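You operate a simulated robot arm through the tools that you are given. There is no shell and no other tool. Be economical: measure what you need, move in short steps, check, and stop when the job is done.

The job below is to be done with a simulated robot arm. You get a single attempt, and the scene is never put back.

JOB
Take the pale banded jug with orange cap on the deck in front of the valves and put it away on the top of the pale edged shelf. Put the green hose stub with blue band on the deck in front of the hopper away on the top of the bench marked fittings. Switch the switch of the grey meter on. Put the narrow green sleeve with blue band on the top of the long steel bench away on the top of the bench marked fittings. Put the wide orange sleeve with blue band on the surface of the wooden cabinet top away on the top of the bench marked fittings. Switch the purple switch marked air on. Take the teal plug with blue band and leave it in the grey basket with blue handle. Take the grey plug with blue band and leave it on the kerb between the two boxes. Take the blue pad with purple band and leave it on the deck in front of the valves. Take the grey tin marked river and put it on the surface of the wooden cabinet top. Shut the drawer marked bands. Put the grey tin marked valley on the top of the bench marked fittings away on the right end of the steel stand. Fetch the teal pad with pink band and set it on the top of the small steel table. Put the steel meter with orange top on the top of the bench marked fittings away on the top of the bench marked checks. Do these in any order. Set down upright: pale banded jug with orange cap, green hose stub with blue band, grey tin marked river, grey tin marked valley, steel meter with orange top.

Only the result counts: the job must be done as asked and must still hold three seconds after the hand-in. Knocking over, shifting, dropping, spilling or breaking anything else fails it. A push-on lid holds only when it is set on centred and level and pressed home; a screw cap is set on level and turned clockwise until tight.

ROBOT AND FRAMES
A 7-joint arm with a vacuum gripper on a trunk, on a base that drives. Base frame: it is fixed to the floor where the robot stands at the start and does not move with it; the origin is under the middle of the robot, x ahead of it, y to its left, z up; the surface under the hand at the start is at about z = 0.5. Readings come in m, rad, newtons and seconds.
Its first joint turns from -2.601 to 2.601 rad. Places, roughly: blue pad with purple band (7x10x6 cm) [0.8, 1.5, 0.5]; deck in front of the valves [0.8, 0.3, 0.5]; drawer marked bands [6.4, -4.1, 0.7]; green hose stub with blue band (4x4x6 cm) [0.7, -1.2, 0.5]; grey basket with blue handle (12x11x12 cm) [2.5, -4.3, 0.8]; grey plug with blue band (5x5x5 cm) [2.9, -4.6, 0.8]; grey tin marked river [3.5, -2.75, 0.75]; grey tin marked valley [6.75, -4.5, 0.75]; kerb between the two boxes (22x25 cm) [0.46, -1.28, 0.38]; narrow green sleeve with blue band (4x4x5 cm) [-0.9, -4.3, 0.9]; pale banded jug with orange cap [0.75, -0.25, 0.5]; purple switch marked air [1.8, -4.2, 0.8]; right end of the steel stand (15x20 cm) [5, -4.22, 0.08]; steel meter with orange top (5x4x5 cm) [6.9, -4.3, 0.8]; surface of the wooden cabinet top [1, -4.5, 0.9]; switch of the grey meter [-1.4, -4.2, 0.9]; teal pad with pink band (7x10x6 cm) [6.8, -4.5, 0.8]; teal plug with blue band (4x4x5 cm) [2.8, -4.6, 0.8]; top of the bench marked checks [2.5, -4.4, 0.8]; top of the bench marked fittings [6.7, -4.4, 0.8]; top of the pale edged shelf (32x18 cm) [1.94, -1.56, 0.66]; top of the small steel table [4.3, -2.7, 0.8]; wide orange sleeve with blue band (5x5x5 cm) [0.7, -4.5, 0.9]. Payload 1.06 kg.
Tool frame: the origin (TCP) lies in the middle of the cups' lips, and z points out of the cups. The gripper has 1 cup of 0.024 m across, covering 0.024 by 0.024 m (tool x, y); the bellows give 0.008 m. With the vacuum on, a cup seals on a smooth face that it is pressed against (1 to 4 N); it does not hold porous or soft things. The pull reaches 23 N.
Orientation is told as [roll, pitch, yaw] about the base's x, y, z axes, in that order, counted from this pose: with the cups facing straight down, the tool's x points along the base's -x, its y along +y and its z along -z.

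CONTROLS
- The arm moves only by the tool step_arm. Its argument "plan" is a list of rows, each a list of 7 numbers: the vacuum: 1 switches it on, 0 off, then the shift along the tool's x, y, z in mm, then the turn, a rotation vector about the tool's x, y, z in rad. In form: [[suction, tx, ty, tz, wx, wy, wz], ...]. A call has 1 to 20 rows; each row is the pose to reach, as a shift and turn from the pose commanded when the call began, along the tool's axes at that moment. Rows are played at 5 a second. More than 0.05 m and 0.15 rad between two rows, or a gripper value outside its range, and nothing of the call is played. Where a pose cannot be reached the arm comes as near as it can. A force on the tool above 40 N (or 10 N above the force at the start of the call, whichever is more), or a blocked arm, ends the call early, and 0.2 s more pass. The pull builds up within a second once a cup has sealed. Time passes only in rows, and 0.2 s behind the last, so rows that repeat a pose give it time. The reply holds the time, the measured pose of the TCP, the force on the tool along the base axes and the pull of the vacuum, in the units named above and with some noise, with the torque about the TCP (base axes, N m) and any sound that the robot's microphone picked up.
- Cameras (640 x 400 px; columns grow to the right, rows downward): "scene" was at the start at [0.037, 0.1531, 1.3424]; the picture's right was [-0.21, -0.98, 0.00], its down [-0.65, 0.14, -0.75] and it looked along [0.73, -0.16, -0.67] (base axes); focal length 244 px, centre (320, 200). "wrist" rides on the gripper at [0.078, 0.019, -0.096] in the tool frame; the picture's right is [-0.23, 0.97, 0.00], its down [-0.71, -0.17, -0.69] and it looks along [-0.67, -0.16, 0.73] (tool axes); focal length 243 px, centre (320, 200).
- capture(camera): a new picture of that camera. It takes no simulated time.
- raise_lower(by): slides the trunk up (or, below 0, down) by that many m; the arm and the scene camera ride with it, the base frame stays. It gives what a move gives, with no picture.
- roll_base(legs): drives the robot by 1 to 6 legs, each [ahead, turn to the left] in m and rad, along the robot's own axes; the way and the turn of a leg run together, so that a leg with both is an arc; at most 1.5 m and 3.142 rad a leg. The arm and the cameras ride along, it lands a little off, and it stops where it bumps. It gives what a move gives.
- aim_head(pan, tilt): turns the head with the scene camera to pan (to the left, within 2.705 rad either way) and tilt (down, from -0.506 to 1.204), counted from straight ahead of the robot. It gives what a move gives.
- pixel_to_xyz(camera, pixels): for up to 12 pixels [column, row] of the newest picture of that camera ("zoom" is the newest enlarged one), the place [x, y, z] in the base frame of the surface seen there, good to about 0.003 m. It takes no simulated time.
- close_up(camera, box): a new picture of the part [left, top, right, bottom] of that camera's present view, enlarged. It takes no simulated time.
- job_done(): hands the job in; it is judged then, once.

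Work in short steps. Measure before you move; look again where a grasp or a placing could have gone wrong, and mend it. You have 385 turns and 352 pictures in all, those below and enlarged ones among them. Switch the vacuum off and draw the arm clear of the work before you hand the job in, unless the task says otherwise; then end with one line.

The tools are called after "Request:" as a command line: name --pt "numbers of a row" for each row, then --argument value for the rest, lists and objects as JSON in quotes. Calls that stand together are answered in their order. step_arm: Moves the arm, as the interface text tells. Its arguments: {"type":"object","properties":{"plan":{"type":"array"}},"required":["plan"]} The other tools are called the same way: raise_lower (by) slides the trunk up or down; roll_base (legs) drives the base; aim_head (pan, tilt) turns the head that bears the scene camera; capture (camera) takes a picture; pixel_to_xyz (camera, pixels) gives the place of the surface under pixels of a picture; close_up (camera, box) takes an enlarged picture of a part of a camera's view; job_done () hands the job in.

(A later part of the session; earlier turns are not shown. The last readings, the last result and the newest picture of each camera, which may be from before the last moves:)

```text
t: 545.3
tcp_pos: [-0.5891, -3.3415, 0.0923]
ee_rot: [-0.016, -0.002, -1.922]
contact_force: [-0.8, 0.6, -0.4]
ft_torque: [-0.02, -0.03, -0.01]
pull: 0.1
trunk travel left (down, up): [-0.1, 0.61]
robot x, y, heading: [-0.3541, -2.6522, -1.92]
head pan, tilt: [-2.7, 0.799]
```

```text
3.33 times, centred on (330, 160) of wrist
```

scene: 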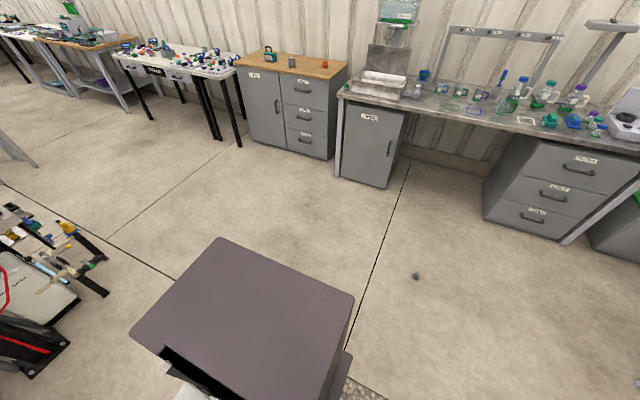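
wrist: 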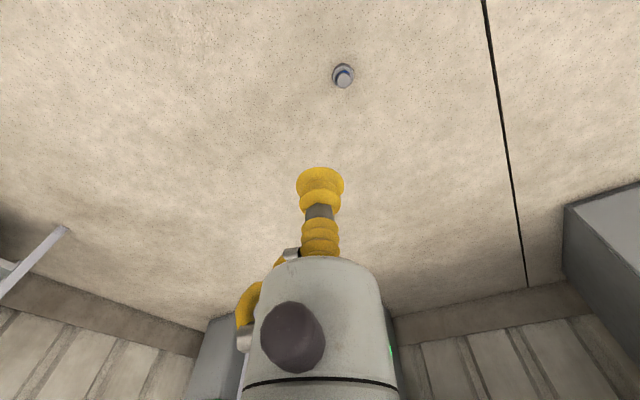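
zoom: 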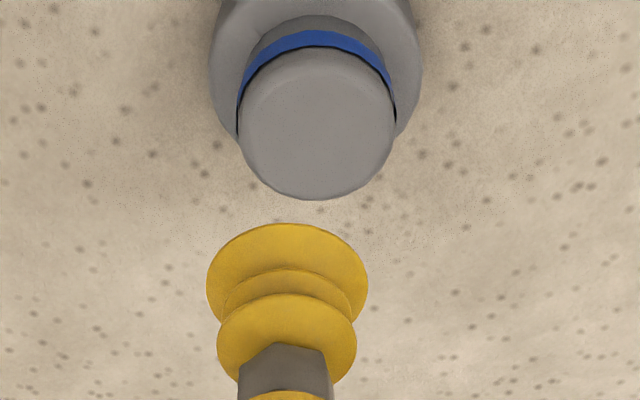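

Plug is 7 mm off in tool y. I correct tilt and offset, then press.

Request:
step_arm --pt "0 0 4 5 -0.016 0.002 0" --pt "0 0 7 15 -0.016 0.002 0" --pt "0 0 7 28 -0.016 0.002 0" --pt "0 0 7 28 -0.016 0.002 0"

Request:
close_up --camera "wrist" --box '[250, 100, 410, 220]'

```text
t: 546.3
tcp_pos: [-0.5817, -3.3429, 0.065]
ee_rot: [0.002, 0.005, -1.923]
contact_force: [0.1, 0.2, 0.3]
ft_torque: [0.01, 0.0, 0.03]
pull: 0.2
trunk travel left (down, up): [-0.1, 0.61]
robot x, y, heading: [-0.3549, -2.6506, -1.923]
head pan, tilt: [-2.7, 0.799]
```

```text
3.33 times, centred on (330, 160) of wrist
```

zoom: 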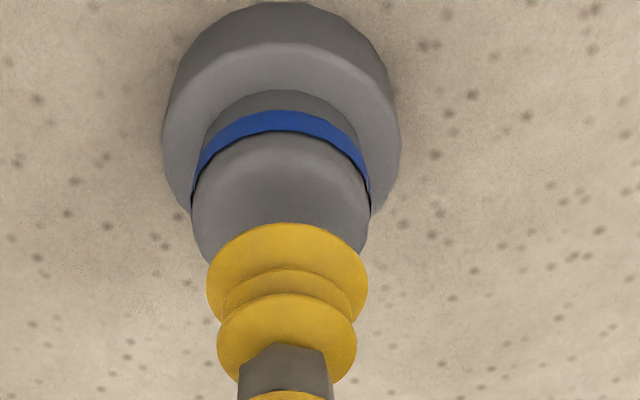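

Aligned. Press down 22–23 mm with vacuum.

Request:
step_arm --pt "1 0 0 10 0 0 0" --pt "1 0 0 17 0 0 0" --pt "1 0 0 20.5 0 0 0" --pt "1 0 0 22.5 0 0 0" --pt "1 0 0 22.5 0 0 0" --pt "1 0 0 22.5 0 0 0" --pt "1 0 0 22.5 0 0 0"

Request:
step_arm --pt "1 0 0 -3 0 0 0" --pt "1 0 0 -12 0 0 0" --pt "1 0 0 -30 0 0 0" --pt "1 0 0 -55 0 0 0" --pt "1 0 0 -85 0 0 0" --pt "1 0 0 -115 0 0 0" --pt "1 0 0 -145 0 0 0" --pt "1 0 0 -175 0 0 0" --pt "1 0 0 -205 0 0 0" --pt "1 0 0 -230 0 0 0" --pt "1 0 0 -250 0 0 0" --pt "1 0 0 -260 0 0 0" --pt "1 0 0 -262 0 0 0"

Request:
raise_lower --by 0.4

```text
t: 547.9
tcp_pos: [-0.5807, -3.3437, 0.0423]
ee_rot: [0.0, 0.002, -1.921]
contact_force: [3.0, 1.4, 13.1]
ft_torque: [-0.03, 0.05, 0.03]
pull: 22.6
trunk travel left (down, up): [-0.1, 0.61]
robot x, y, heading: [-0.3533, -2.649, -1.917]
head pan, tilt: [-2.7, 0.799]
```

```text
t: 550.7
tcp_pos: [-0.5803, -3.3448, 0.304]
ee_rot: [0.001, 0.002, -1.922]
contact_force: [-0.5, 0.1, 0.0]
ft_torque: [-0.02, 0.01, 0.0]
pull: 23.2
trunk travel left (down, up): [-0.1, 0.61]
robot x, y, heading: [-0.358, -2.6579, -1.919]
head pan, tilt: [-2.7, 0.799]
```

```text
t: 554.5
tcp_pos: [-0.5821, -3.3451, 0.703]
ee_rot: [-0.001, 0.003, -1.923]
contact_force: [-0.4, 0.2, -0.1]
ft_torque: [-0.03, 0.02, -0.03]
pull: 23.4
trunk travel left (down, up): [-0.5, 0.21]
robot x, y, heading: [-0.3546, -2.6498, -1.919]
head pan, tilt: [-2.7, 0.799]
```

Held. I retract, then reverse north and turn east in small legs to be gentle.

Request:
step_arm --pt "1 5 0 -3 0 0 0" --pt "1 16 0 -10 0 0 0" --pt "1 32 0 -20 0 0 0" --pt "1 52 0 -30 0 0 0" --pt "1 74 0 -40 0 0 0" --pt "1 96 0 -50 0 0 0" --pt "1 116 0 -60 0 0 0" --pt "1 132 0 -66 0 0 0" --pt "1 144 0 -70 0 0 0" --pt "1 150 0 -70 0 0 0" --pt "1 150 0 -70 0 0 0"

Request:
roll_base --legs '[[0, 0.348], [-0.7, 0], [-0.65, 0], [0, 0.5], [0, 0.5], [0, 0.571]]'

Request:
aim_head --pan 0 --tilt 0.9

Request:
capture --camera "scene"

Request:
capture --camera "wrist"

```text
t: 556.9
tcp_pos: [-0.5312, -3.2043, 0.7747]
ee_rot: [-0.001, 0.004, -1.922]
contact_force: [0.1, 1.5, -0.3]
ft_torque: [-0.01, -0.03, 0.02]
pull: 22.8
trunk travel left (down, up): [-0.5, 0.21]
robot x, y, heading: [-0.3544, -2.6541, -1.922]
head pan, tilt: [-2.7, 0.799]
```

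```text
t: 569.5
tcp_pos: [0.2279, -1.2848, 0.7758]
ee_rot: [0.001, 0.004, -0.004]
contact_force: [1.2, 0.1, -0.7]
ft_torque: [0.03, -0.01, 0.01]
pull: 0.0
trunk travel left (down, up): [-0.5, 0.21]
robot x, y, heading: [-0.3478, -1.306, 0.001]
head pan, tilt: [-2.7, 0.799]
```

```text
t: 571.9
tcp_pos: [0.2282, -1.2855, 0.7737]
ee_rot: [0.001, 0.003, -0.001]
contact_force: [0.0, 1.0, -0.2]
ft_torque: [0.0, 0.0, 0.01]
pull: 0.0
trunk travel left (down, up): [-0.5, 0.21]
robot x, y, heading: [-0.3468, -1.3059, -0.003]
head pan, tilt: [0.0, 0.901]
```

```text
202 pictures are left
```

scene: 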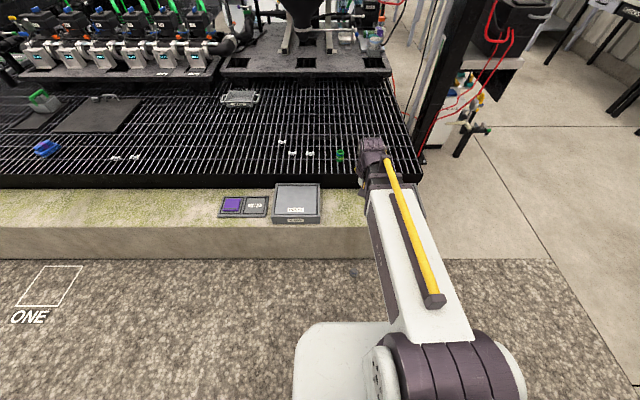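

```text
201 pictures are left
```

wrist: 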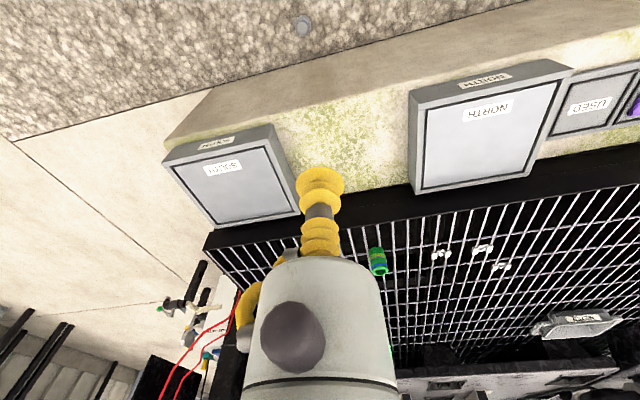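

Dropped again at the end of the turn; it lies right here at wrist (302,25), in front of the kerb. I zoom on it.

Request:
close_up --camera "wrist" --box '[270, 5, 334, 45]'

Request:
close_up --camera "scene" --box '[325, 255, 389, 295]'

Request:
pixel_to_xyz --camera "wrist" --pixels '[[302, 25], [302, 28], [300, 20], [305, 32], [255, 140], [380, 120], [370, 140], [350, 150]]'

```text
10.00 times, centred on (302, 25) of wrist
```

zoom: 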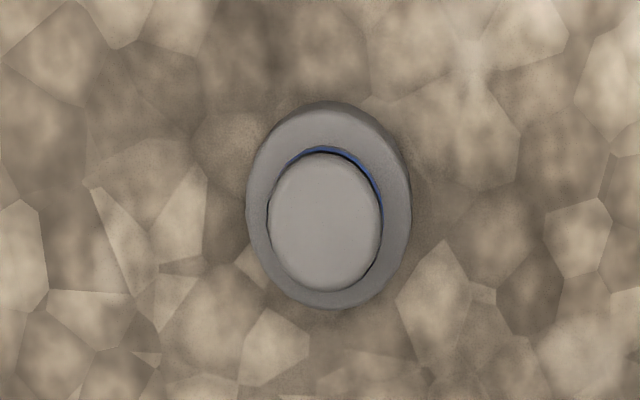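

```text
10.00 times, centred on (357, 275) of scene
```

zoom: 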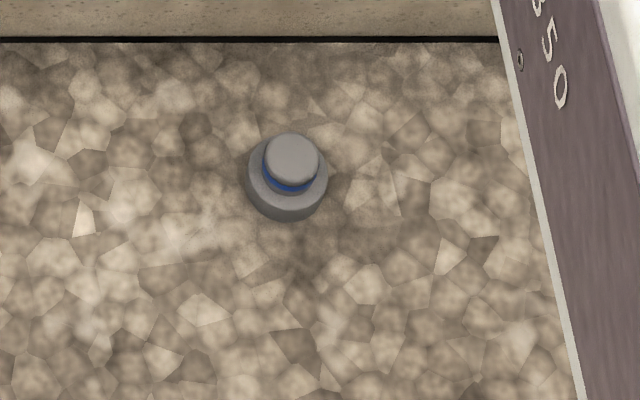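

```text
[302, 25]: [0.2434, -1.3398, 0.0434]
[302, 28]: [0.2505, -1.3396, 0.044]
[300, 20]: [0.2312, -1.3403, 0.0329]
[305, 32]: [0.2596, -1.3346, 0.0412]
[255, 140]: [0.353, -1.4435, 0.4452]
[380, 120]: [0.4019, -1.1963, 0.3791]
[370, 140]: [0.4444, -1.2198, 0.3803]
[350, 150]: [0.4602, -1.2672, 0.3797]
```

It stands upright at (0.2475,-1.34). I back 0.1 m, lower the trunk, and position above it.

Request:
roll_base --legs '[[-0.1, 0]]'

Request:
raise_lower --by -0.3

Request:
capture --camera "wrist"

```text
t: 573.0
tcp_pos: [0.1249, -1.2843, 0.7746]
ee_rot: [-0.001, 0.004, -0.001]
contact_force: [0.5, -0.3, -0.8]
ft_torque: [-0.04, -0.01, 0.0]
pull: 0.0
trunk travel left (down, up): [-0.5, 0.21]
robot x, y, heading: [-0.4549, -1.3085, 0.002]
head pan, tilt: [0.0, 0.901]
```

```text
t: 576.0
tcp_pos: [0.1239, -1.2841, 0.4743]
ee_rot: [0.001, 0.003, -0.001]
contact_force: [0.0, -0.2, 0.1]
ft_torque: [-0.02, 0.01, 0.05]
pull: 0.1
trunk travel left (down, up): [-0.2, 0.51]
robot x, y, heading: [-0.4539, -1.3086, 0.0]
head pan, tilt: [0.0, 0.901]
```

```text
198 pictures are left
```

wrist: 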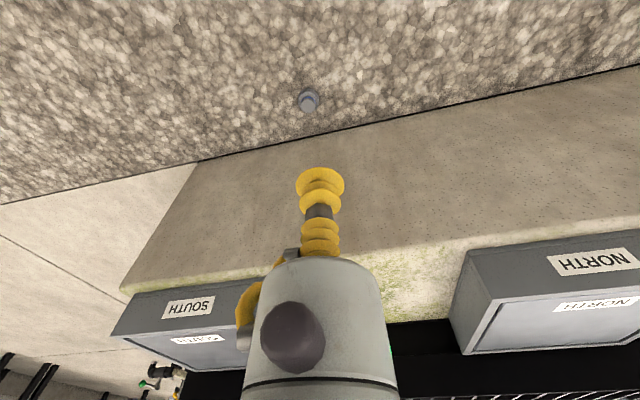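

Request:
close_up --camera "wrist" --box '[276, 80, 340, 120]'

Request:
pixel_to_xyz --camera "zoom" --pixels '[[330, 230], [290, 230], [370, 230], [330, 190], [330, 270]]'

```text
10.00 times, centred on (308, 100) of wrist
```

zoom: 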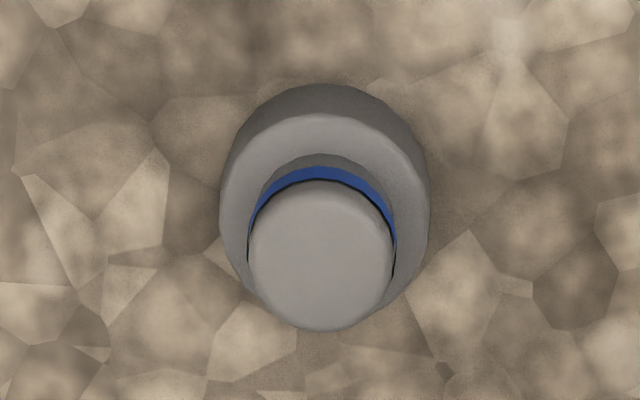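

```text
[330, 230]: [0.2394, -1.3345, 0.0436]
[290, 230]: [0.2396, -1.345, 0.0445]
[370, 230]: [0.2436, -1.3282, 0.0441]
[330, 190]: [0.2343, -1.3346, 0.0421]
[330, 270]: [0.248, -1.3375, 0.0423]
```

Target (0.2445,-1.3385,0.0436). I move over and descend to just above.

Request:
step_arm --pt "0 -30 -14 0 0 0 0" --pt "0 -60 -27 0 0 0 0" --pt "0 -90 -41 10 0 0 0" --pt "0 -120.6 -54.4 30 0 0 0" --pt "0 -120.6 -54.4 75 0 0 0" --pt "0 -120.6 -54.4 120 0 0 0" --pt "0 -120.6 -54.4 165 0 0 0" --pt "0 -120.6 -54.4 210 0 0 0" --pt "0 -120.6 -54.4 255 0 0 0" --pt "0 -120.6 -54.4 300 0 0 0" --pt "0 -120.6 -54.4 345 0 0 0" --pt "0 -120.6 -54.4 380 0 0 0" --pt "0 -120.6 -54.4 398 0 0 0" --pt "0 -120.6 -54.4 398 0 0 0"

Request:
close_up --camera "wrist" --box '[250, 100, 410, 220]'

```text
t: 579.0
tcp_pos: [0.2423, -1.3401, 0.077]
ee_rot: [0.0, 0.005, 0.001]
contact_force: [0.5, 0.2, 0.7]
ft_torque: [0.02, -0.01, -0.01]
pull: 0.0
trunk travel left (down, up): [-0.2, 0.51]
robot x, y, heading: [-0.4528, -1.3088, -0.0]
head pan, tilt: [0.0, 0.901]
```

```text
3.33 times, centred on (330, 160) of wrist
```

zoom: 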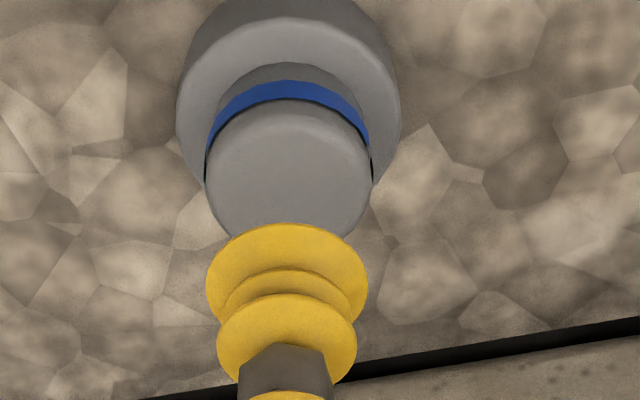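

Aligned. Press and lift gently, then move over the kerb with small slow steps.

Request:
step_arm --pt "0 0 0 12 0 0 0" --pt "1 0 0 22 0 0 0" --pt "1 0 0 28 0 0 0" --pt "1 0 0 31.5 0 0 0" --pt "1 0 0 34 0 0 0" --pt "1 0 0 34 0 0 0" --pt "1 0 0 34 0 0 0" --pt "1 0 0 34 0 0 0"

Request:
step_arm --pt "1 0 0 -3 0 0 0" --pt "1 0 0 -12 0 0 0" --pt "1 0 0 -30 0 0 0" --pt "1 0 0 -52 0 0 0" --pt "1 0 0 -78 0 0 0" --pt "1 0 0 -106 0 0 0" --pt "1 0 0 -134 0 0 0" --pt "1 0 0 -162 0 0 0" --pt "1 0 0 -190 0 0 0" --pt "1 0 0 -218 0 0 0" --pt "1 0 0 -246 0 0 0" --pt "1 0 0 -274 0 0 0" --pt "1 0 0 -302 0 0 0" --pt "1 0 0 -330 0 0 0" --pt "1 0 0 -358 0 0 0" --pt "1 0 0 -382 0 0 0" --pt "1 0 0 -400 0 0 0" --pt "1 0 0 -412 0 0 0" --pt "1 0 0 -418 0 0 0" --pt "1 0 0 -420 0 0 0"

```text
t: 580.8
tcp_pos: [0.2444, -1.3384, 0.0433]
ee_rot: [0.0, 0.002, 0.001]
contact_force: [-0.4, -0.9, 8.5]
ft_torque: [-0.01, -0.07, 0.02]
pull: 22.1
trunk travel left (down, up): [-0.2, 0.51]
robot x, y, heading: [-0.4542, -1.3086, 0.002]
head pan, tilt: [0.0, 0.901]
```

```text
t: 585.0
tcp_pos: [0.2439, -1.3381, 0.4621]
ee_rot: [-0.001, 0.004, -0.001]
contact_force: [0.2, -0.2, 0.0]
ft_torque: [0.0, 0.02, -0.02]
pull: 23.3
trunk travel left (down, up): [-0.2, 0.51]
robot x, y, heading: [-0.4545, -1.3112, 0.003]
head pan, tilt: [0.0, 0.901]
```

Held (23.3 N). I move slowly over the kerb to (0.43,-1.27).

Request:
step_arm --pt "1 -3 1 -5 0 0 0" --pt "1 -10 3.5 -12 0 0 0" --pt "1 -22 8 -20 0 0 0" --pt "1 -38 14 -25 0 0 0" --pt "1 -56 20.5 -25 0 0 0" --pt "1 -75 27.5 -25 0 0 0" --pt "1 -94 34.5 -25 0 0 0" --pt "1 -113 41.5 -25 0 0 0" --pt "1 -132 48.5 -25 0 0 0" --pt "1 -150 55 -25 0 0 0" --pt "1 -166 61 -25 0 0 0" --pt "1 -178 65 -25 0 0 0" --pt "1 -186 68 -25 0 0 0" --pt "1 -186 68 -25 0 0 0"

Request:
capture --camera "wrist"

```text
t: 588.0
tcp_pos: [0.4302, -1.2709, 0.4858]
ee_rot: [0.0, 0.003, 0.0]
contact_force: [-0.8, 0.5, -1.3]
ft_torque: [0.0, 0.0, -0.02]
pull: 23.4
trunk travel left (down, up): [-0.2, 0.51]
robot x, y, heading: [-0.4518, -1.3104, 0.001]
head pan, tilt: [0.0, 0.901]
```

```text
195 pictures are left
```

wrist: 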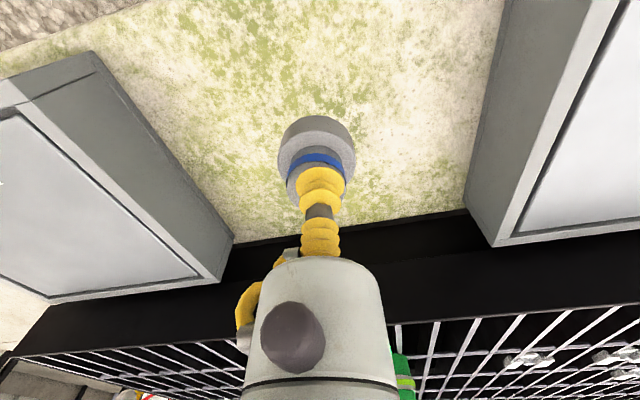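

Over the kerb between the boxes. Lower ~62 mm.

Request:
step_arm --pt "1 0 0 8 0 0 0" --pt "1 0 0 22 0 0 0" --pt "1 0 0 38 0 0 0" --pt "1 0 0 50 0 0 0" --pt "1 0 0 57 0 0 0" --pt "1 0 0 60 0 0 0" --pt "1 0 0 62 0 0 0" --pt "1 0 0 62 0 0 0"

```text
t: 589.8
tcp_pos: [0.4307, -1.2721, 0.4245]
ee_rot: [0.001, 0.003, 0.001]
contact_force: [0.5, -0.4, 0.3]
ft_torque: [0.01, -0.02, -0.04]
pull: 22.9
trunk travel left (down, up): [-0.2, 0.51]
robot x, y, heading: [-0.4527, -1.3091, 0.004]
head pan, tilt: [0.0, 0.901]
```

Request:
step_arm --pt "1 0 0 1.5 0 0 0" --pt "1 0 0 3 0 0 0" --pt "1 0 0 3 0 0 0"

```text
t: 590.6
tcp_pos: [0.4302, -1.2711, 0.4228]
ee_rot: [0.001, 0.001, 0.0]
contact_force: [-2.1, -0.2, 13.3]
ft_torque: [-0.07, -0.01, -0.03]
pull: 22.5
trunk travel left (down, up): [-0.2, 0.51]
robot x, y, heading: [-0.4552, -1.3059, 0.001]
head pan, tilt: [0.0, 0.901]
```

Contact. Release and lift.

Request:
step_arm --pt "1 0 0 -1 0 0 0" --pt "0 0 0 -1 0 0 0" --pt "0 0 0 -1 0 0 0" --pt "0 0 0 -1 0 0 0" --pt "0 0 0 -1 0 0 0" --pt "0 0 0 -5 0 0 0" --pt "0 0 0 -15 0 0 0" --pt "0 0 0 -40 0 0 0" --pt "0 0 0 -80 0 0 0" --pt "0 0 0 -120 0 0 0" --pt "0 0 0 -165 0 0 0" --pt "0 0 0 -210 0 0 0" --pt "0 0 0 -255 0 0 0" --pt "0 0 0 -300 0 0 0" --pt "0 0 0 -345 0 0 0"

Request:
capture --camera "wrist"

```text
t: 593.8
tcp_pos: [0.4322, -1.2674, 0.7661]
ee_rot: [-0.001, 0.004, -0.001]
contact_force: [0.1, 0.1, 0.3]
ft_torque: [0.01, 0.01, -0.03]
pull: 0.1
trunk travel left (down, up): [-0.2, 0.51]
robot x, y, heading: [-0.4548, -1.3085, 0.001]
head pan, tilt: [0.0, 0.901]
```

```text
194 pictures are left
```

wrist: 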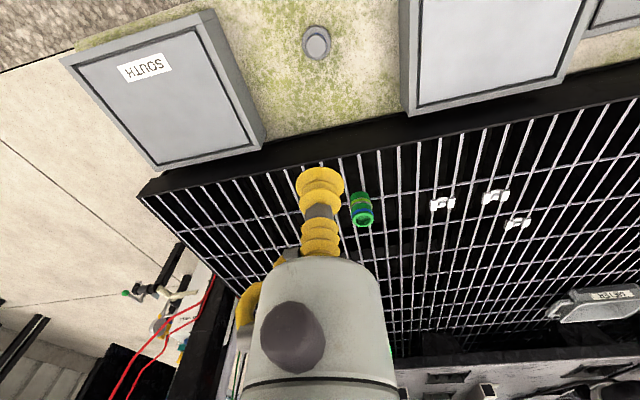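

Grey plug is on the kerb. Next the hose stub at (0.69,-1.23): I drive ahead 0.27 m and move the tool over it.

Request:
roll_base --legs '[[0.27, 0]]'

Request:
capture --camera "wrist"

Request:
close_up --camera "wrist" --box '[280, 20, 400, 110]'

```text
t: 595.8
tcp_pos: [0.7023, -1.2719, 0.7667]
ee_rot: [0.001, 0.004, -0.006]
contact_force: [0.5, 0.3, 0.5]
ft_torque: [-0.03, 0.02, -0.06]
pull: 0.2
trunk travel left (down, up): [-0.2, 0.51]
robot x, y, heading: [-0.1848, -1.3099, -0.002]
head pan, tilt: [0.0, 0.901]
```

```text
193 pictures are left
```

wrist: 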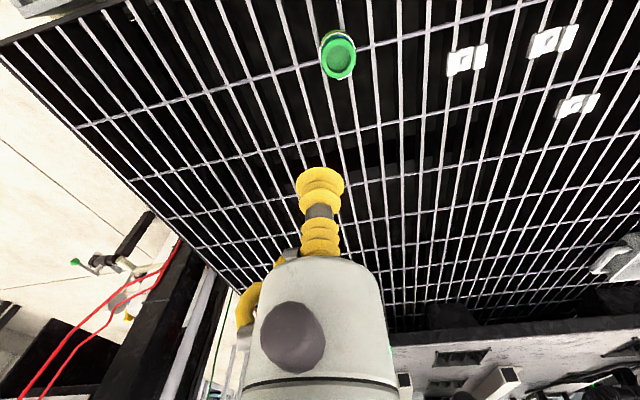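

```text
4.44 times, centred on (340, 65) of wrist
```

zoom: 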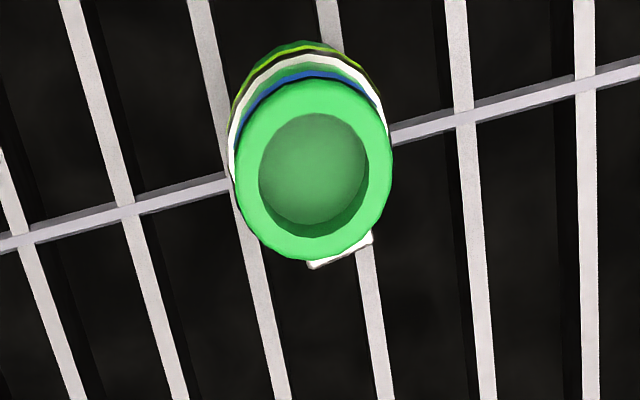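

Request:
pixel_to_xyz --camera "zoom" --pixels '[[245, 170], [382, 170], [313, 95], [313, 245], [313, 150], [300, 160], [330, 165], [313, 185]]'

```text
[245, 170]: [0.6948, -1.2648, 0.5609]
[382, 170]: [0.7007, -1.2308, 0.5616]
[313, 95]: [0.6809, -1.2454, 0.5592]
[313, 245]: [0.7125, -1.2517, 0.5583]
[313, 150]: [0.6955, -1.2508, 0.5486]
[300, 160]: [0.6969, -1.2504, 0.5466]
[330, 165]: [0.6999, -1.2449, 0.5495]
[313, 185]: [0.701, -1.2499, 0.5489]
```

Stub center (0.697,-1.248), floor z 0.5485, opening 28 mm. I go to just above and verify alignment.

Request:
step_arm --pt "0 5 12 20 0 0 0" --pt "0 5 23.8 45 0 0 0" --pt "0 5 23.8 90 0 0 0" --pt "0 5 23.8 130 0 0 0" --pt "0 5 23.8 165 0 0 0" --pt "0 5 23.8 175 0 0 0" --pt "0 5 23.8 175 0 0 0"

Request:
close_up --camera "wrist" --box '[250, 100, 410, 220]'

```text
t: 597.4
tcp_pos: [0.6977, -1.2473, 0.5905]
ee_rot: [0.0, 0.004, -0.006]
contact_force: [1.0, -0.6, 1.1]
ft_torque: [-0.02, -0.01, 0.0]
pull: 0.1
trunk travel left (down, up): [-0.2, 0.51]
robot x, y, heading: [-0.1855, -1.312, -0.001]
head pan, tilt: [0.0, 0.901]
```

```text
3.33 times, centred on (330, 160) of wrist
```

zoom: 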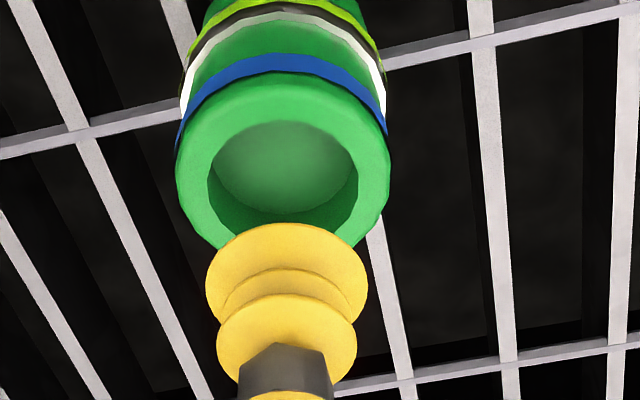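

Alignment is good. I descend into the stub and press lightly.

Request:
step_arm --pt "0 0.5 0 15 0 0 0" --pt "0 0.5 0 27 0 0 0" --pt "1 0.5 0 34 0 0 0" --pt "1 0.5 0 38 0 0 0" --pt "1 0.5 0 40.5 0 0 0" --pt "1 0.5 0 42 0 0 0" --pt "1 0.5 0 42 0 0 0" --pt "1 0.5 0 42 0 0 0"

```text
t: 599.1
tcp_pos: [0.6964, -1.2495, 0.5516]
ee_rot: [0.001, 0.002, -0.005]
contact_force: [-1.7, -1.1, 21.9]
ft_torque: [-0.01, -0.05, -0.01]
pull: 22.8
trunk travel left (down, up): [-0.2, 0.51]
robot x, y, heading: [-0.1842, -1.3084, -0.003]
head pan, tilt: [0.0, 0.901]
```

Sealed. Lift carefully.

Request:
step_arm --pt "1 0 0 -3 0 0 0" --pt "1 0 0 -8 0 0 0" --pt "1 0 0 -18 0 0 0" --pt "1 0 0 -35 0 0 0" --pt "1 0 0 -60 0 0 0" --pt "1 0 0 -90 0 0 0" --pt "1 0 0 -120 0 0 0" --pt "1 0 0 -150 0 0 0" --pt "1 5 0 -178 0 0 0" --pt "1 16 0 -200 0 0 0" --pt "1 34 0 -216 0 0 0" --pt "1 56 0 -226 0 0 0" --pt "1 80 0 -230 0 0 0" --pt "1 104 0 -230 0 0 0" --pt "1 128 0 -230 0 0 0" --pt "1 152 0 -230 0 0 0" --pt "1 174 0 -230 0 0 0" --pt "1 190 0 -230 0 0 0" --pt "1 198 0 -230 0 0 0" --pt "1 200 0 -230 0 0 0"

Request:
capture --camera "wrist"

```text
t: 603.4
tcp_pos: [0.4982, -1.2462, 0.7785]
ee_rot: [0.0, 0.004, -0.006]
contact_force: [0.0, 0.4, -1.3]
ft_torque: [0.0, 0.0, 0.01]
pull: 23.0
trunk travel left (down, up): [-0.2, 0.51]
robot x, y, heading: [-0.1842, -1.3084, -0.008]
head pan, tilt: [0.0, 0.901]
```

```text
190 pictures are left
```

wrist: 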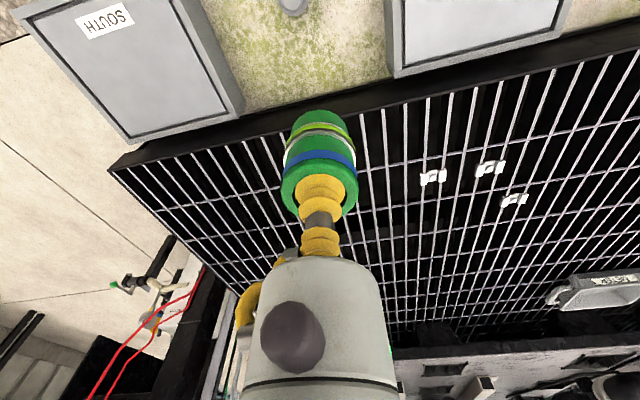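

Held. I raise the trunk and begin the drive with a check after each part.

Request:
raise_lower --by 0.33

Request:
roll_base --legs '[[-0.15, 0], [0, -0.8], [0, -0.77], [1.1, 0], [1.05, 0]]'

```text
t: 606.6
tcp_pos: [0.4965, -1.2478, 1.1079]
ee_rot: [0.0, 0.003, -0.005]
contact_force: [-0.6, -0.3, -0.3]
ft_torque: [-0.01, 0.01, 0.02]
pull: 23.4
trunk travel left (down, up): [-0.53, 0.18]
robot x, y, heading: [-0.1847, -1.3083, 0.001]
head pan, tilt: [0.0, 0.901]
```

```text
t: 622.2
tcp_pos: [-0.2529, -4.1187, 1.1089]
ee_rot: [0.0, 0.003, -1.568]
contact_force: [-0.2, -0.6, -0.4]
ft_torque: [0.02, -0.02, -0.01]
pull: 22.7
trunk travel left (down, up): [-0.53, 0.18]
robot x, y, heading: [-0.3202, -3.4372, -1.566]
head pan, tilt: [0.0, 0.901]
```

Still held. Turn east and drive.

Request:
roll_base --legs '[[0, 0.8], [0, 0.77], [1.5, 0], [1.5, 0]]'

Request:
roll_base --legs '[[1.5, 0], [1.5, 0], [1.0, 0]]'

```text
t: 640.7
tcp_pos: [3.3406, -3.3702, 1.1087]
ee_rot: [0.0, 0.002, 0.005]
contact_force: [0.8, 1.0, -0.7]
ft_torque: [-0.01, -0.01, -0.02]
pull: 23.1
trunk travel left (down, up): [-0.53, 0.18]
robot x, y, heading: [2.6576, -3.4376, 0.007]
head pan, tilt: [0.0, 0.901]
```

```text
t: 659.9
tcp_pos: [7.3365, -3.2945, 1.1088]
ee_rot: [0.001, 0.005, 0.036]
contact_force: [0.0, -0.4, -1.2]
ft_torque: [-0.01, -0.02, 0.0]
pull: 22.9
trunk travel left (down, up): [-0.53, 0.18]
robot x, y, heading: [6.6589, -3.3812, 0.042]
head pan, tilt: [0.0, 0.901]
```

Turn south in front of the fittings bench.

Request:
roll_base --legs '[[0, -0.8], [0, -0.81], [0.17, 0]]'

Request:
capture --camera "wrist"

```text
t: 665.5
tcp_pos: [6.7388, -4.2311, 1.1077]
ee_rot: [0.001, 0.005, -1.55]
contact_force: [0.4, 0.3, -1.3]
ft_torque: [0.01, -0.04, 0.01]
pull: 23.1
trunk travel left (down, up): [-0.53, 0.18]
robot x, y, heading: [6.6611, -3.5507, -1.547]
head pan, tilt: [0.0, 0.901]
```

```text
189 pictures are left
```

wrist: 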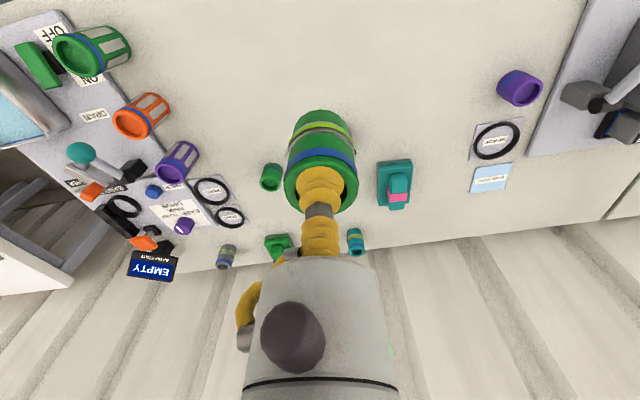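

I place the stub at (6.88,-4.25).

Request:
step_arm --pt "1 -2 8 0 0 0 0" --pt "1 -5 28 0 0 0 0" --pt "1 -10 56 5 0 0 0" --pt "1 -15 86 15 0 0 0" --pt "1 -19 113 35 0 0 0" --pt "1 -22 133 60 0 0 0" --pt "1 -22 140.6 90 0 0 0" --pt "1 -22 140.6 125 0 0 0" --pt "1 -22 140.6 160 0 0 0" --pt "1 -22 140.6 195 0 0 0" --pt "1 -22 140.6 222 0 0 0" --pt "1 -22 140.6 238 0 0 0" --pt "1 -22 140.6 246 0 0 0" --pt "1 -22 140.6 250 0 0 0" --pt "1 -22 140.6 250 0 0 0"

Request:
step_arm --pt "1 0 0 1.5 0 0 0" --pt "1 0 0 3 0 0 0" --pt "1 0 0 3 0 0 0"

```text
t: 668.7
tcp_pos: [6.8809, -4.2484, 0.8594]
ee_rot: [0.001, 0.0, -1.549]
contact_force: [1.6, -2.0, 14.6]
ft_torque: [-0.02, 0.0, 0.02]
pull: 23.3
trunk travel left (down, up): [-0.53, 0.18]
robot x, y, heading: [6.6611, -3.5493, -1.546]
head pan, tilt: [0.0, 0.901]
```

```text
t: 669.5
tcp_pos: [6.8811, -4.247, 0.8556]
ee_rot: [-0.002, 0.001, -1.552]
contact_force: [2.5, -3.5, 14.5]
ft_torque: [-0.06, 0.01, 0.02]
pull: 23.0
trunk travel left (down, up): [-0.53, 0.18]
robot x, y, heading: [6.6588, -3.5539, -1.552]
head pan, tilt: [0.0, 0.901]
```

Contact. I ease, release, and lift.

Request:
step_arm --pt "1 0 0 -2 0 0 0" --pt "0 0 0 -2 0 0 0" --pt "0 0 0 -2 0 0 0" --pt "0 0 0 -2 0 0 0" --pt "0 0 0 -3 0 0 0" --pt "0 0 0 -7 0 0 0" --pt "0 0 0 -15 0 0 0" --pt "0 0 0 -30 0 0 0" --pt "0 0 0 -65 0 0 0" --pt "0 0 0 -105 0 0 0" --pt "0 0 0 -150 0 0 0" --pt "0 0 0 -180 0 0 0" --pt "0 0 0 -180 0 0 0"

Request:
capture --camera "wrist"

```text
t: 672.3
tcp_pos: [6.8799, -4.249, 1.0363]
ee_rot: [0.0, 0.004, -1.551]
contact_force: [0.3, -0.2, 0.6]
ft_torque: [0.0, 0.02, 0.03]
pull: 0.1
trunk travel left (down, up): [-0.53, 0.18]
robot x, y, heading: [6.6614, -3.5475, -1.547]
head pan, tilt: [0.0, 0.901]
```

```text
188 pictures are left
```

wrist: 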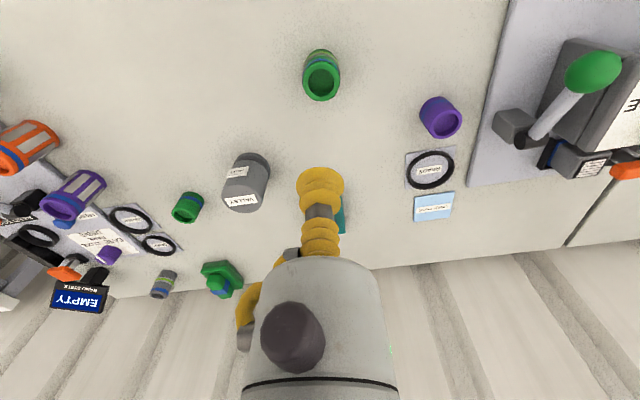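

Stub placed upright. Next the teal pad with pink band; I move over it to see.

Request:
step_arm --pt "0 -30 -15 0 0 0 0" --pt "0 -60 -30 0 0 0 0" --pt "0 -90 -50 0 0 0 0" --pt "0 -110 -62 0 0 0 0" --pt "0 -110 -62 0 0 0 0"

Request:
capture --camera "wrist"

Request:
close_up --camera "wrist" --box '[260, 70, 400, 170]'

```text
t: 673.5
tcp_pos: [6.8205, -4.3608, 1.0355]
ee_rot: [-0.001, 0.003, -1.551]
contact_force: [0.1, 0.0, -0.2]
ft_torque: [0.0, -0.05, 0.05]
pull: 0.1
trunk travel left (down, up): [-0.53, 0.18]
robot x, y, heading: [6.6623, -3.5513, -1.549]
head pan, tilt: [0.0, 0.901]
```

```text
187 pictures are left
```

wrist: 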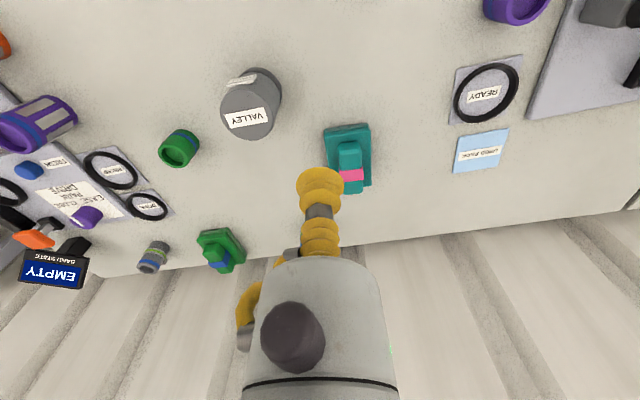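

```text
4.00 times, centred on (330, 120) of wrist
```

zoom: 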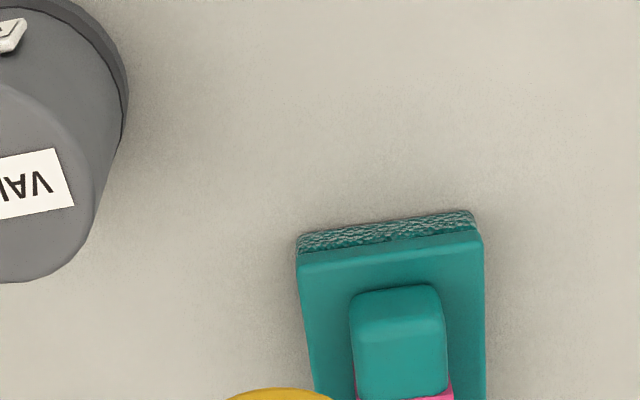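

I measure the handle's front (north) part.

Request:
pixel_to_xyz --camera "wrist" --pixels '[[349, 150], [349, 160], [338, 155], [360, 155], [352, 174], [349, 143], [352, 187], [349, 168]]'

```text
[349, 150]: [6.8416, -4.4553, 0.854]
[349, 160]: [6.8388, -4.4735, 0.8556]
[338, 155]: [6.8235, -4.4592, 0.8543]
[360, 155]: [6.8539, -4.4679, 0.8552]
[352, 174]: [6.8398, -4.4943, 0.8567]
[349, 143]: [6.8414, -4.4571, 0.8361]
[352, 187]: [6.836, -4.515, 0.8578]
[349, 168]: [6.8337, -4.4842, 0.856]
```

Target (6.8385,-4.4685,0.855). Descend and press.

Request:
step_arm --pt "0 -40 6 10 0 0 0" --pt "0 -80 12 25 0 0 0" --pt "0 -108 16 50 0 0 0" --pt "0 -108 16 90 0 0 0" --pt "0 -108 16 130 0 0 0" --pt "0 -108 16 160 0 0 0" --pt "1 -108 16 172 0 0 0" --pt "1 -108 16 177 0 0 0" --pt "1 -108 16 180 0 0 0" --pt "1 -108 16 181.5 0 0 0" --pt "1 -108 16 181.5 0 0 0" --pt "1 -108 16 181.5 0 0 0" --pt "1 -108 16 181.5 0 0 0"

```text
t: 676.3
tcp_pos: [6.8388, -4.467, 0.8541]
ee_rot: [0.0, 0.003, -1.551]
contact_force: [1.1, -1.1, 9.6]
ft_torque: [-0.06, -0.01, 0.02]
pull: 22.1
trunk travel left (down, up): [-0.53, 0.18]
robot x, y, heading: [6.665, -3.5502, -1.549]
head pan, tilt: [0.0, 0.901]
```

Sealed. Lift slowly.

Request:
step_arm --pt "1 0 0 -2 0 0 0" --pt "1 0 0 -6 0 0 0" --pt "1 0 0 -14 0 0 0" --pt "1 0 0 -26 0 0 0" --pt "1 0 0 -42 0 0 0" --pt "1 0 0 -60 0 0 0" --pt "1 0 0 -80 0 0 0" --pt "1 0 0 -100 0 0 0" --pt "1 0 0 -120 0 0 0" --pt "1 0 0 -138 0 0 0" --pt "1 0 0 -152 0 0 0" --pt "1 0 0 -162 0 0 0" --pt "1 0 0 -168 0 0 0" --pt "1 0 0 -170 0 0 0" --pt "1 0 0 -170 0 0 0"

Request:
step_arm --pt "1 3 -1.5 0 0 0 0" --pt "1 9 -5 0 0 0 0" --pt "1 19 -10 0 0 0 0" --pt "1 33 -17 0 0 0 0" --pt "1 50 -26 0 0 0 0" --pt "1 69 -36 0 0 0 0" --pt "1 90 -47 0 0 0 0" --pt "1 112 -59 0 0 0 0" --pt "1 134 -71 0 0 0 0" --pt "1 156 -82 0 0 0 0" --pt "1 178 -94 0 0 0 0" --pt "1 200 -106 0 0 0 0" --pt "1 221 -117 0 0 0 0" --pt "1 241 -127 0 0 0 0" --pt "1 260 -137 0 0 0 0" --pt "1 277 -146 0 0 0 0" --pt "1 291 -154 0 0 0 0" --pt "1 301 -159 0 0 0 0" --pt "1 307 -162 0 0 0 0" --pt "1 310 -164 0 0 0 0"

```text
t: 679.5
tcp_pos: [6.8392, -4.4687, 1.0219]
ee_rot: [0.001, 0.004, -1.552]
contact_force: [-0.1, -0.6, 0.0]
ft_torque: [-0.01, 0.01, 0.01]
pull: 23.0
trunk travel left (down, up): [-0.53, 0.18]
robot x, y, heading: [6.6602, -3.5511, -1.552]
head pan, tilt: [0.0, 0.901]
```

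```text
t: 683.7
tcp_pos: [6.6692, -4.1621, 1.0245]
ee_rot: [-0.001, 0.002, -1.552]
contact_force: [0.2, 0.0, -0.3]
ft_torque: [0.0, 0.0, 0.0]
pull: 23.2
trunk travel left (down, up): [-0.53, 0.18]
robot x, y, heading: [6.662, -3.5509, -1.55]
head pan, tilt: [0.0, 0.901]
```

Held. I back a little, turn west in small legs and drive 2.3 m.

Request:
roll_base --legs '[[-0.08, 0], [0, -0.4], [0, -0.4], [0, -0.4], [0, -0.38]]'

Request:
roll_base --legs '[[0.8, 0], [0.8, 0], [0.7, 0]]'

Request:
aim_head --pan -1.4 --tilt 0.6

Request:
capture --camera "scene"

```text
t: 689.5
tcp_pos: [6.0497, -3.4754, 1.0247]
ee_rot: [-0.001, 0.004, -3.127]
contact_force: [-0.7, 0.1, 0.3]
ft_torque: [-0.04, 0.0, 0.0]
pull: 0.1
trunk travel left (down, up): [-0.53, 0.18]
robot x, y, heading: [6.6594, -3.4732, -3.127]
head pan, tilt: [0.0, 0.901]
```

```text
t: 691.7
tcp_pos: [5.7565, -3.4806, 1.0265]
ee_rot: [-0.002, 0.001, -3.125]
contact_force: [0.7, 0.2, -0.2]
ft_torque: [-0.02, 0.06, 0.01]
pull: 0.1
trunk travel left (down, up): [-0.53, 0.18]
robot x, y, heading: [6.3635, -3.4783, -3.123]
head pan, tilt: [0.0, 0.901]
stopped in leg 1: the robot was blocked; the commanded pose is now the measured one
```

```text
t: 693.2
tcp_pos: [5.7554, -3.4809, 1.0256]
ee_rot: [0.0, 0.002, -3.127]
contact_force: [0.0, 0.4, 0.4]
ft_torque: [-0.01, 0.02, -0.02]
pull: 0.0
trunk travel left (down, up): [-0.53, 0.18]
robot x, y, heading: [6.3664, -3.4781, -3.124]
head pan, tilt: [-1.4, 0.6]
```

```text
185 pictures are left
```

scene: 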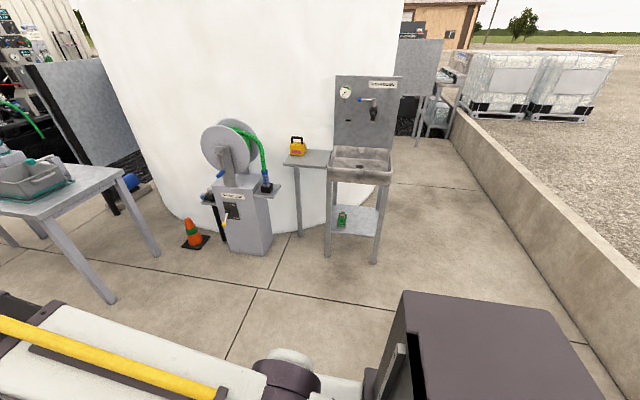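

The pad dropped in the turn and the base stopped against it. I look down in front.

Request:
aim_head --pan 0.1 --tilt 1.1

Request:
capture --camera "scene"

Request:
capture --camera "wrist"

```text
t: 694.9
tcp_pos: [5.7544, -3.4807, 1.0258]
ee_rot: [0.0, 0.001, -3.125]
contact_force: [0.9, 0.0, 0.7]
ft_torque: [-0.02, -0.02, 0.0]
pull: 0.0
trunk travel left (down, up): [-0.53, 0.18]
robot x, y, heading: [6.3652, -3.4736, -3.122]
head pan, tilt: [0.099, 1.1]
```

```text
184 pictures are left
```

scene: 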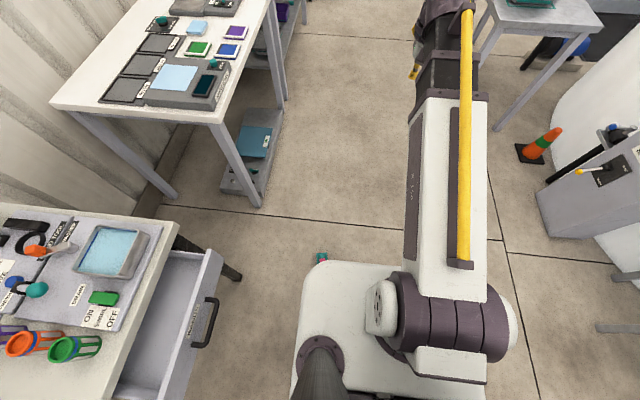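

```text
183 pictures are left
```

wrist: 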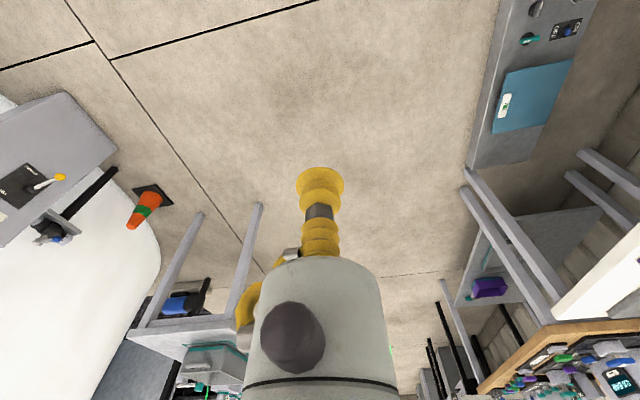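

The pad peeks out at (321,257) before the chassis. I back up 0.45 m and look.

Request:
roll_base --legs '[[-0.45, 0]]'

Request:
capture --camera "scene"

Request:
capture --camera "wrist"

```text
t: 697.6
tcp_pos: [6.2045, -3.4723, 1.0262]
ee_rot: [0.0, 0.003, -3.13]
contact_force: [-0.2, -0.1, 0.1]
ft_torque: [0.04, 0.01, 0.01]
pull: 0.0
trunk travel left (down, up): [-0.53, 0.18]
robot x, y, heading: [6.8119, -3.4713, -3.125]
head pan, tilt: [0.099, 1.1]
```

```text
182 pictures are left
```

scene: 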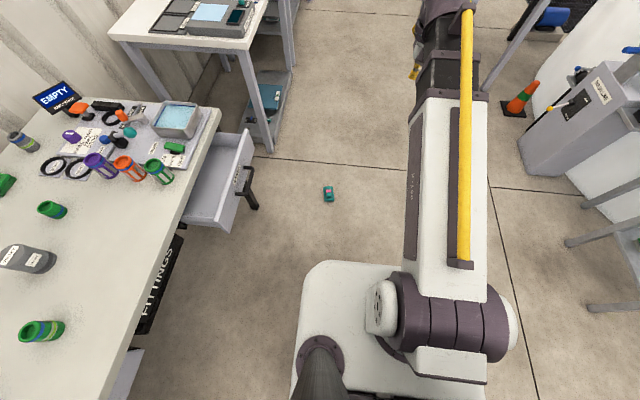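

```text
181 pictures are left
```

wrist: 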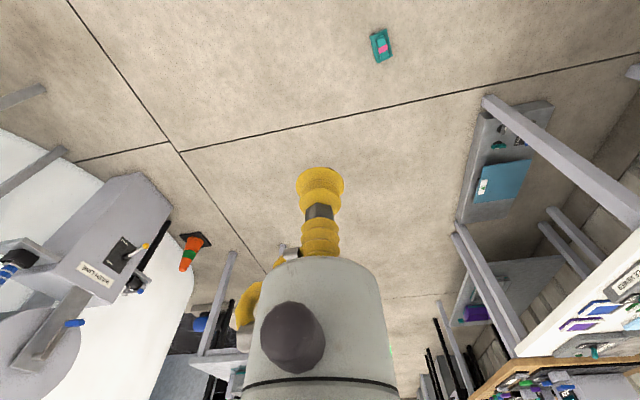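

The pad stands upright on the floor. I measure its handle; afterwards I can go straight west and swing the arm north, without turning the base.

Request:
close_up --camera "wrist" --box '[348, 20, 412, 70]'

Request:
pixel_to_xyz --camera "wrist" --pixels '[[381, 47], [379, 38], [384, 57], [380, 42], [378, 34]]'

```text
8.00 times, centred on (380, 45) of wrist
```

zoom: 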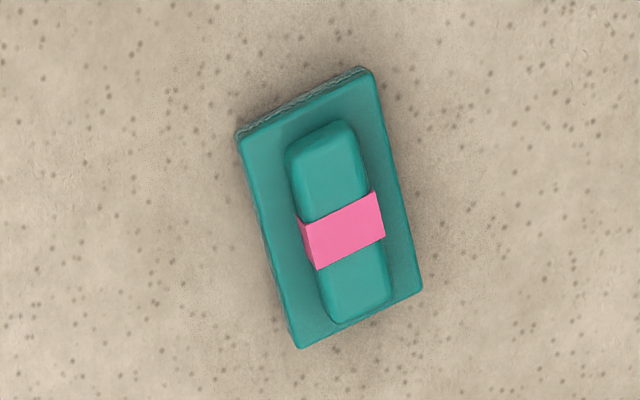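

```text
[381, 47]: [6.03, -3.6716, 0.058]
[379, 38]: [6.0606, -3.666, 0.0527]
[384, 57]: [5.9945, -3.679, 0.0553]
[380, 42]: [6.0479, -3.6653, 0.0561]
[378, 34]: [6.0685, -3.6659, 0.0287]
```

I lower the trunk and move over the pad's near half.

Request:
raise_lower --by -0.4

Request:
step_arm --pt "0 -30 38 20 0 0 0" --pt "0 -60 76 50 0 0 0" --pt "0 -90 112 90 0 0 0" --pt "0 -115 148 130 0 0 0" --pt "0 -135 175 165 0 0 0" --pt "0 -150 193 200 0 0 0" --pt "0 -150 193 240 0 0 0" --pt "0 -150 193 240 0 0 0"

Request:
capture --camera "wrist"

```text
t: 701.4
tcp_pos: [6.2061, -3.4721, 0.6264]
ee_rot: [0.0, 0.002, -3.13]
contact_force: [-0.3, -0.1, 0.8]
ft_torque: [0.0, 0.01, 0.03]
pull: 0.0
trunk travel left (down, up): [-0.13, 0.58]
robot x, y, heading: [6.8153, -3.469, -3.127]
head pan, tilt: [0.099, 1.1]
```

```text
refused: row 1 steps farther than a row can; nothing moved
```

```text
179 pictures are left
```

wrist: 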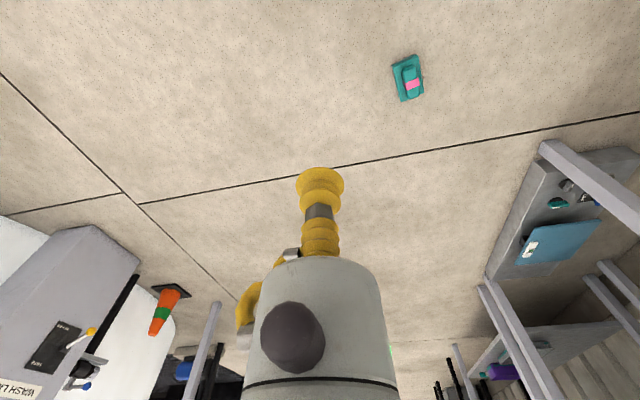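

Row too long; I resend with smaller steps.

Request:
step_arm --pt "0 -20 26 15 0 0 0" --pt "0 -42 54 35 0 0 0" --pt "0 -66 84 60 0 0 0" --pt "0 -90 114 90 0 0 0" --pt "0 -112 144 122 0 0 0" --pt "0 -132 172 155 0 0 0" --pt "0 -150 193 190 0 0 0" --pt "0 -150 193 232 0 0 0" --pt "0 -150 193 240 0 0 0"

Request:
close_up --camera "wrist" --box '[260, 0, 400, 100]'

```text
t: 703.4
tcp_pos: [6.0571, -3.6666, 0.3861]
ee_rot: [0.002, 0.0, -3.128]
contact_force: [0.0, -0.1, -0.5]
ft_torque: [-0.04, 0.01, 0.03]
pull: 0.1
trunk travel left (down, up): [-0.13, 0.58]
robot x, y, heading: [6.8173, -3.471, -3.127]
head pan, tilt: [0.099, 1.1]
```

```text
4.00 times, centred on (330, 50) of wrist
```

zoom: 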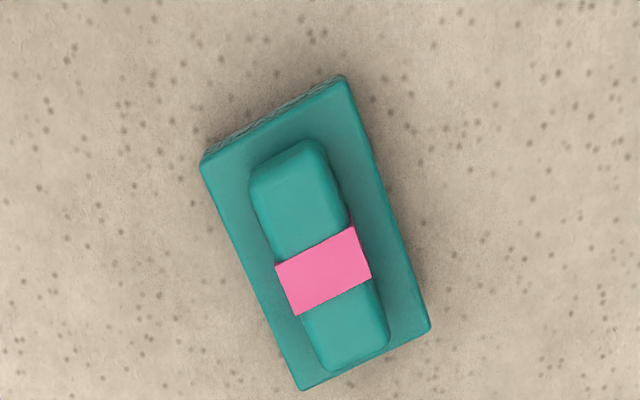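

Request:
pixel_to_xyz --camera "zoom" --pixels '[[298, 200], [262, 205], [332, 190], [290, 158], [310, 240], [315, 272], [345, 330]]'

```text
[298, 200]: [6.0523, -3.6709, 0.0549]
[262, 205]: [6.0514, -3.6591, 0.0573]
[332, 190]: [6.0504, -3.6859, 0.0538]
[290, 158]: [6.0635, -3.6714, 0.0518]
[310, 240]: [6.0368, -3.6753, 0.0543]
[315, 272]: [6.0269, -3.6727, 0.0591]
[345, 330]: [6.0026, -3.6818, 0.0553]
```

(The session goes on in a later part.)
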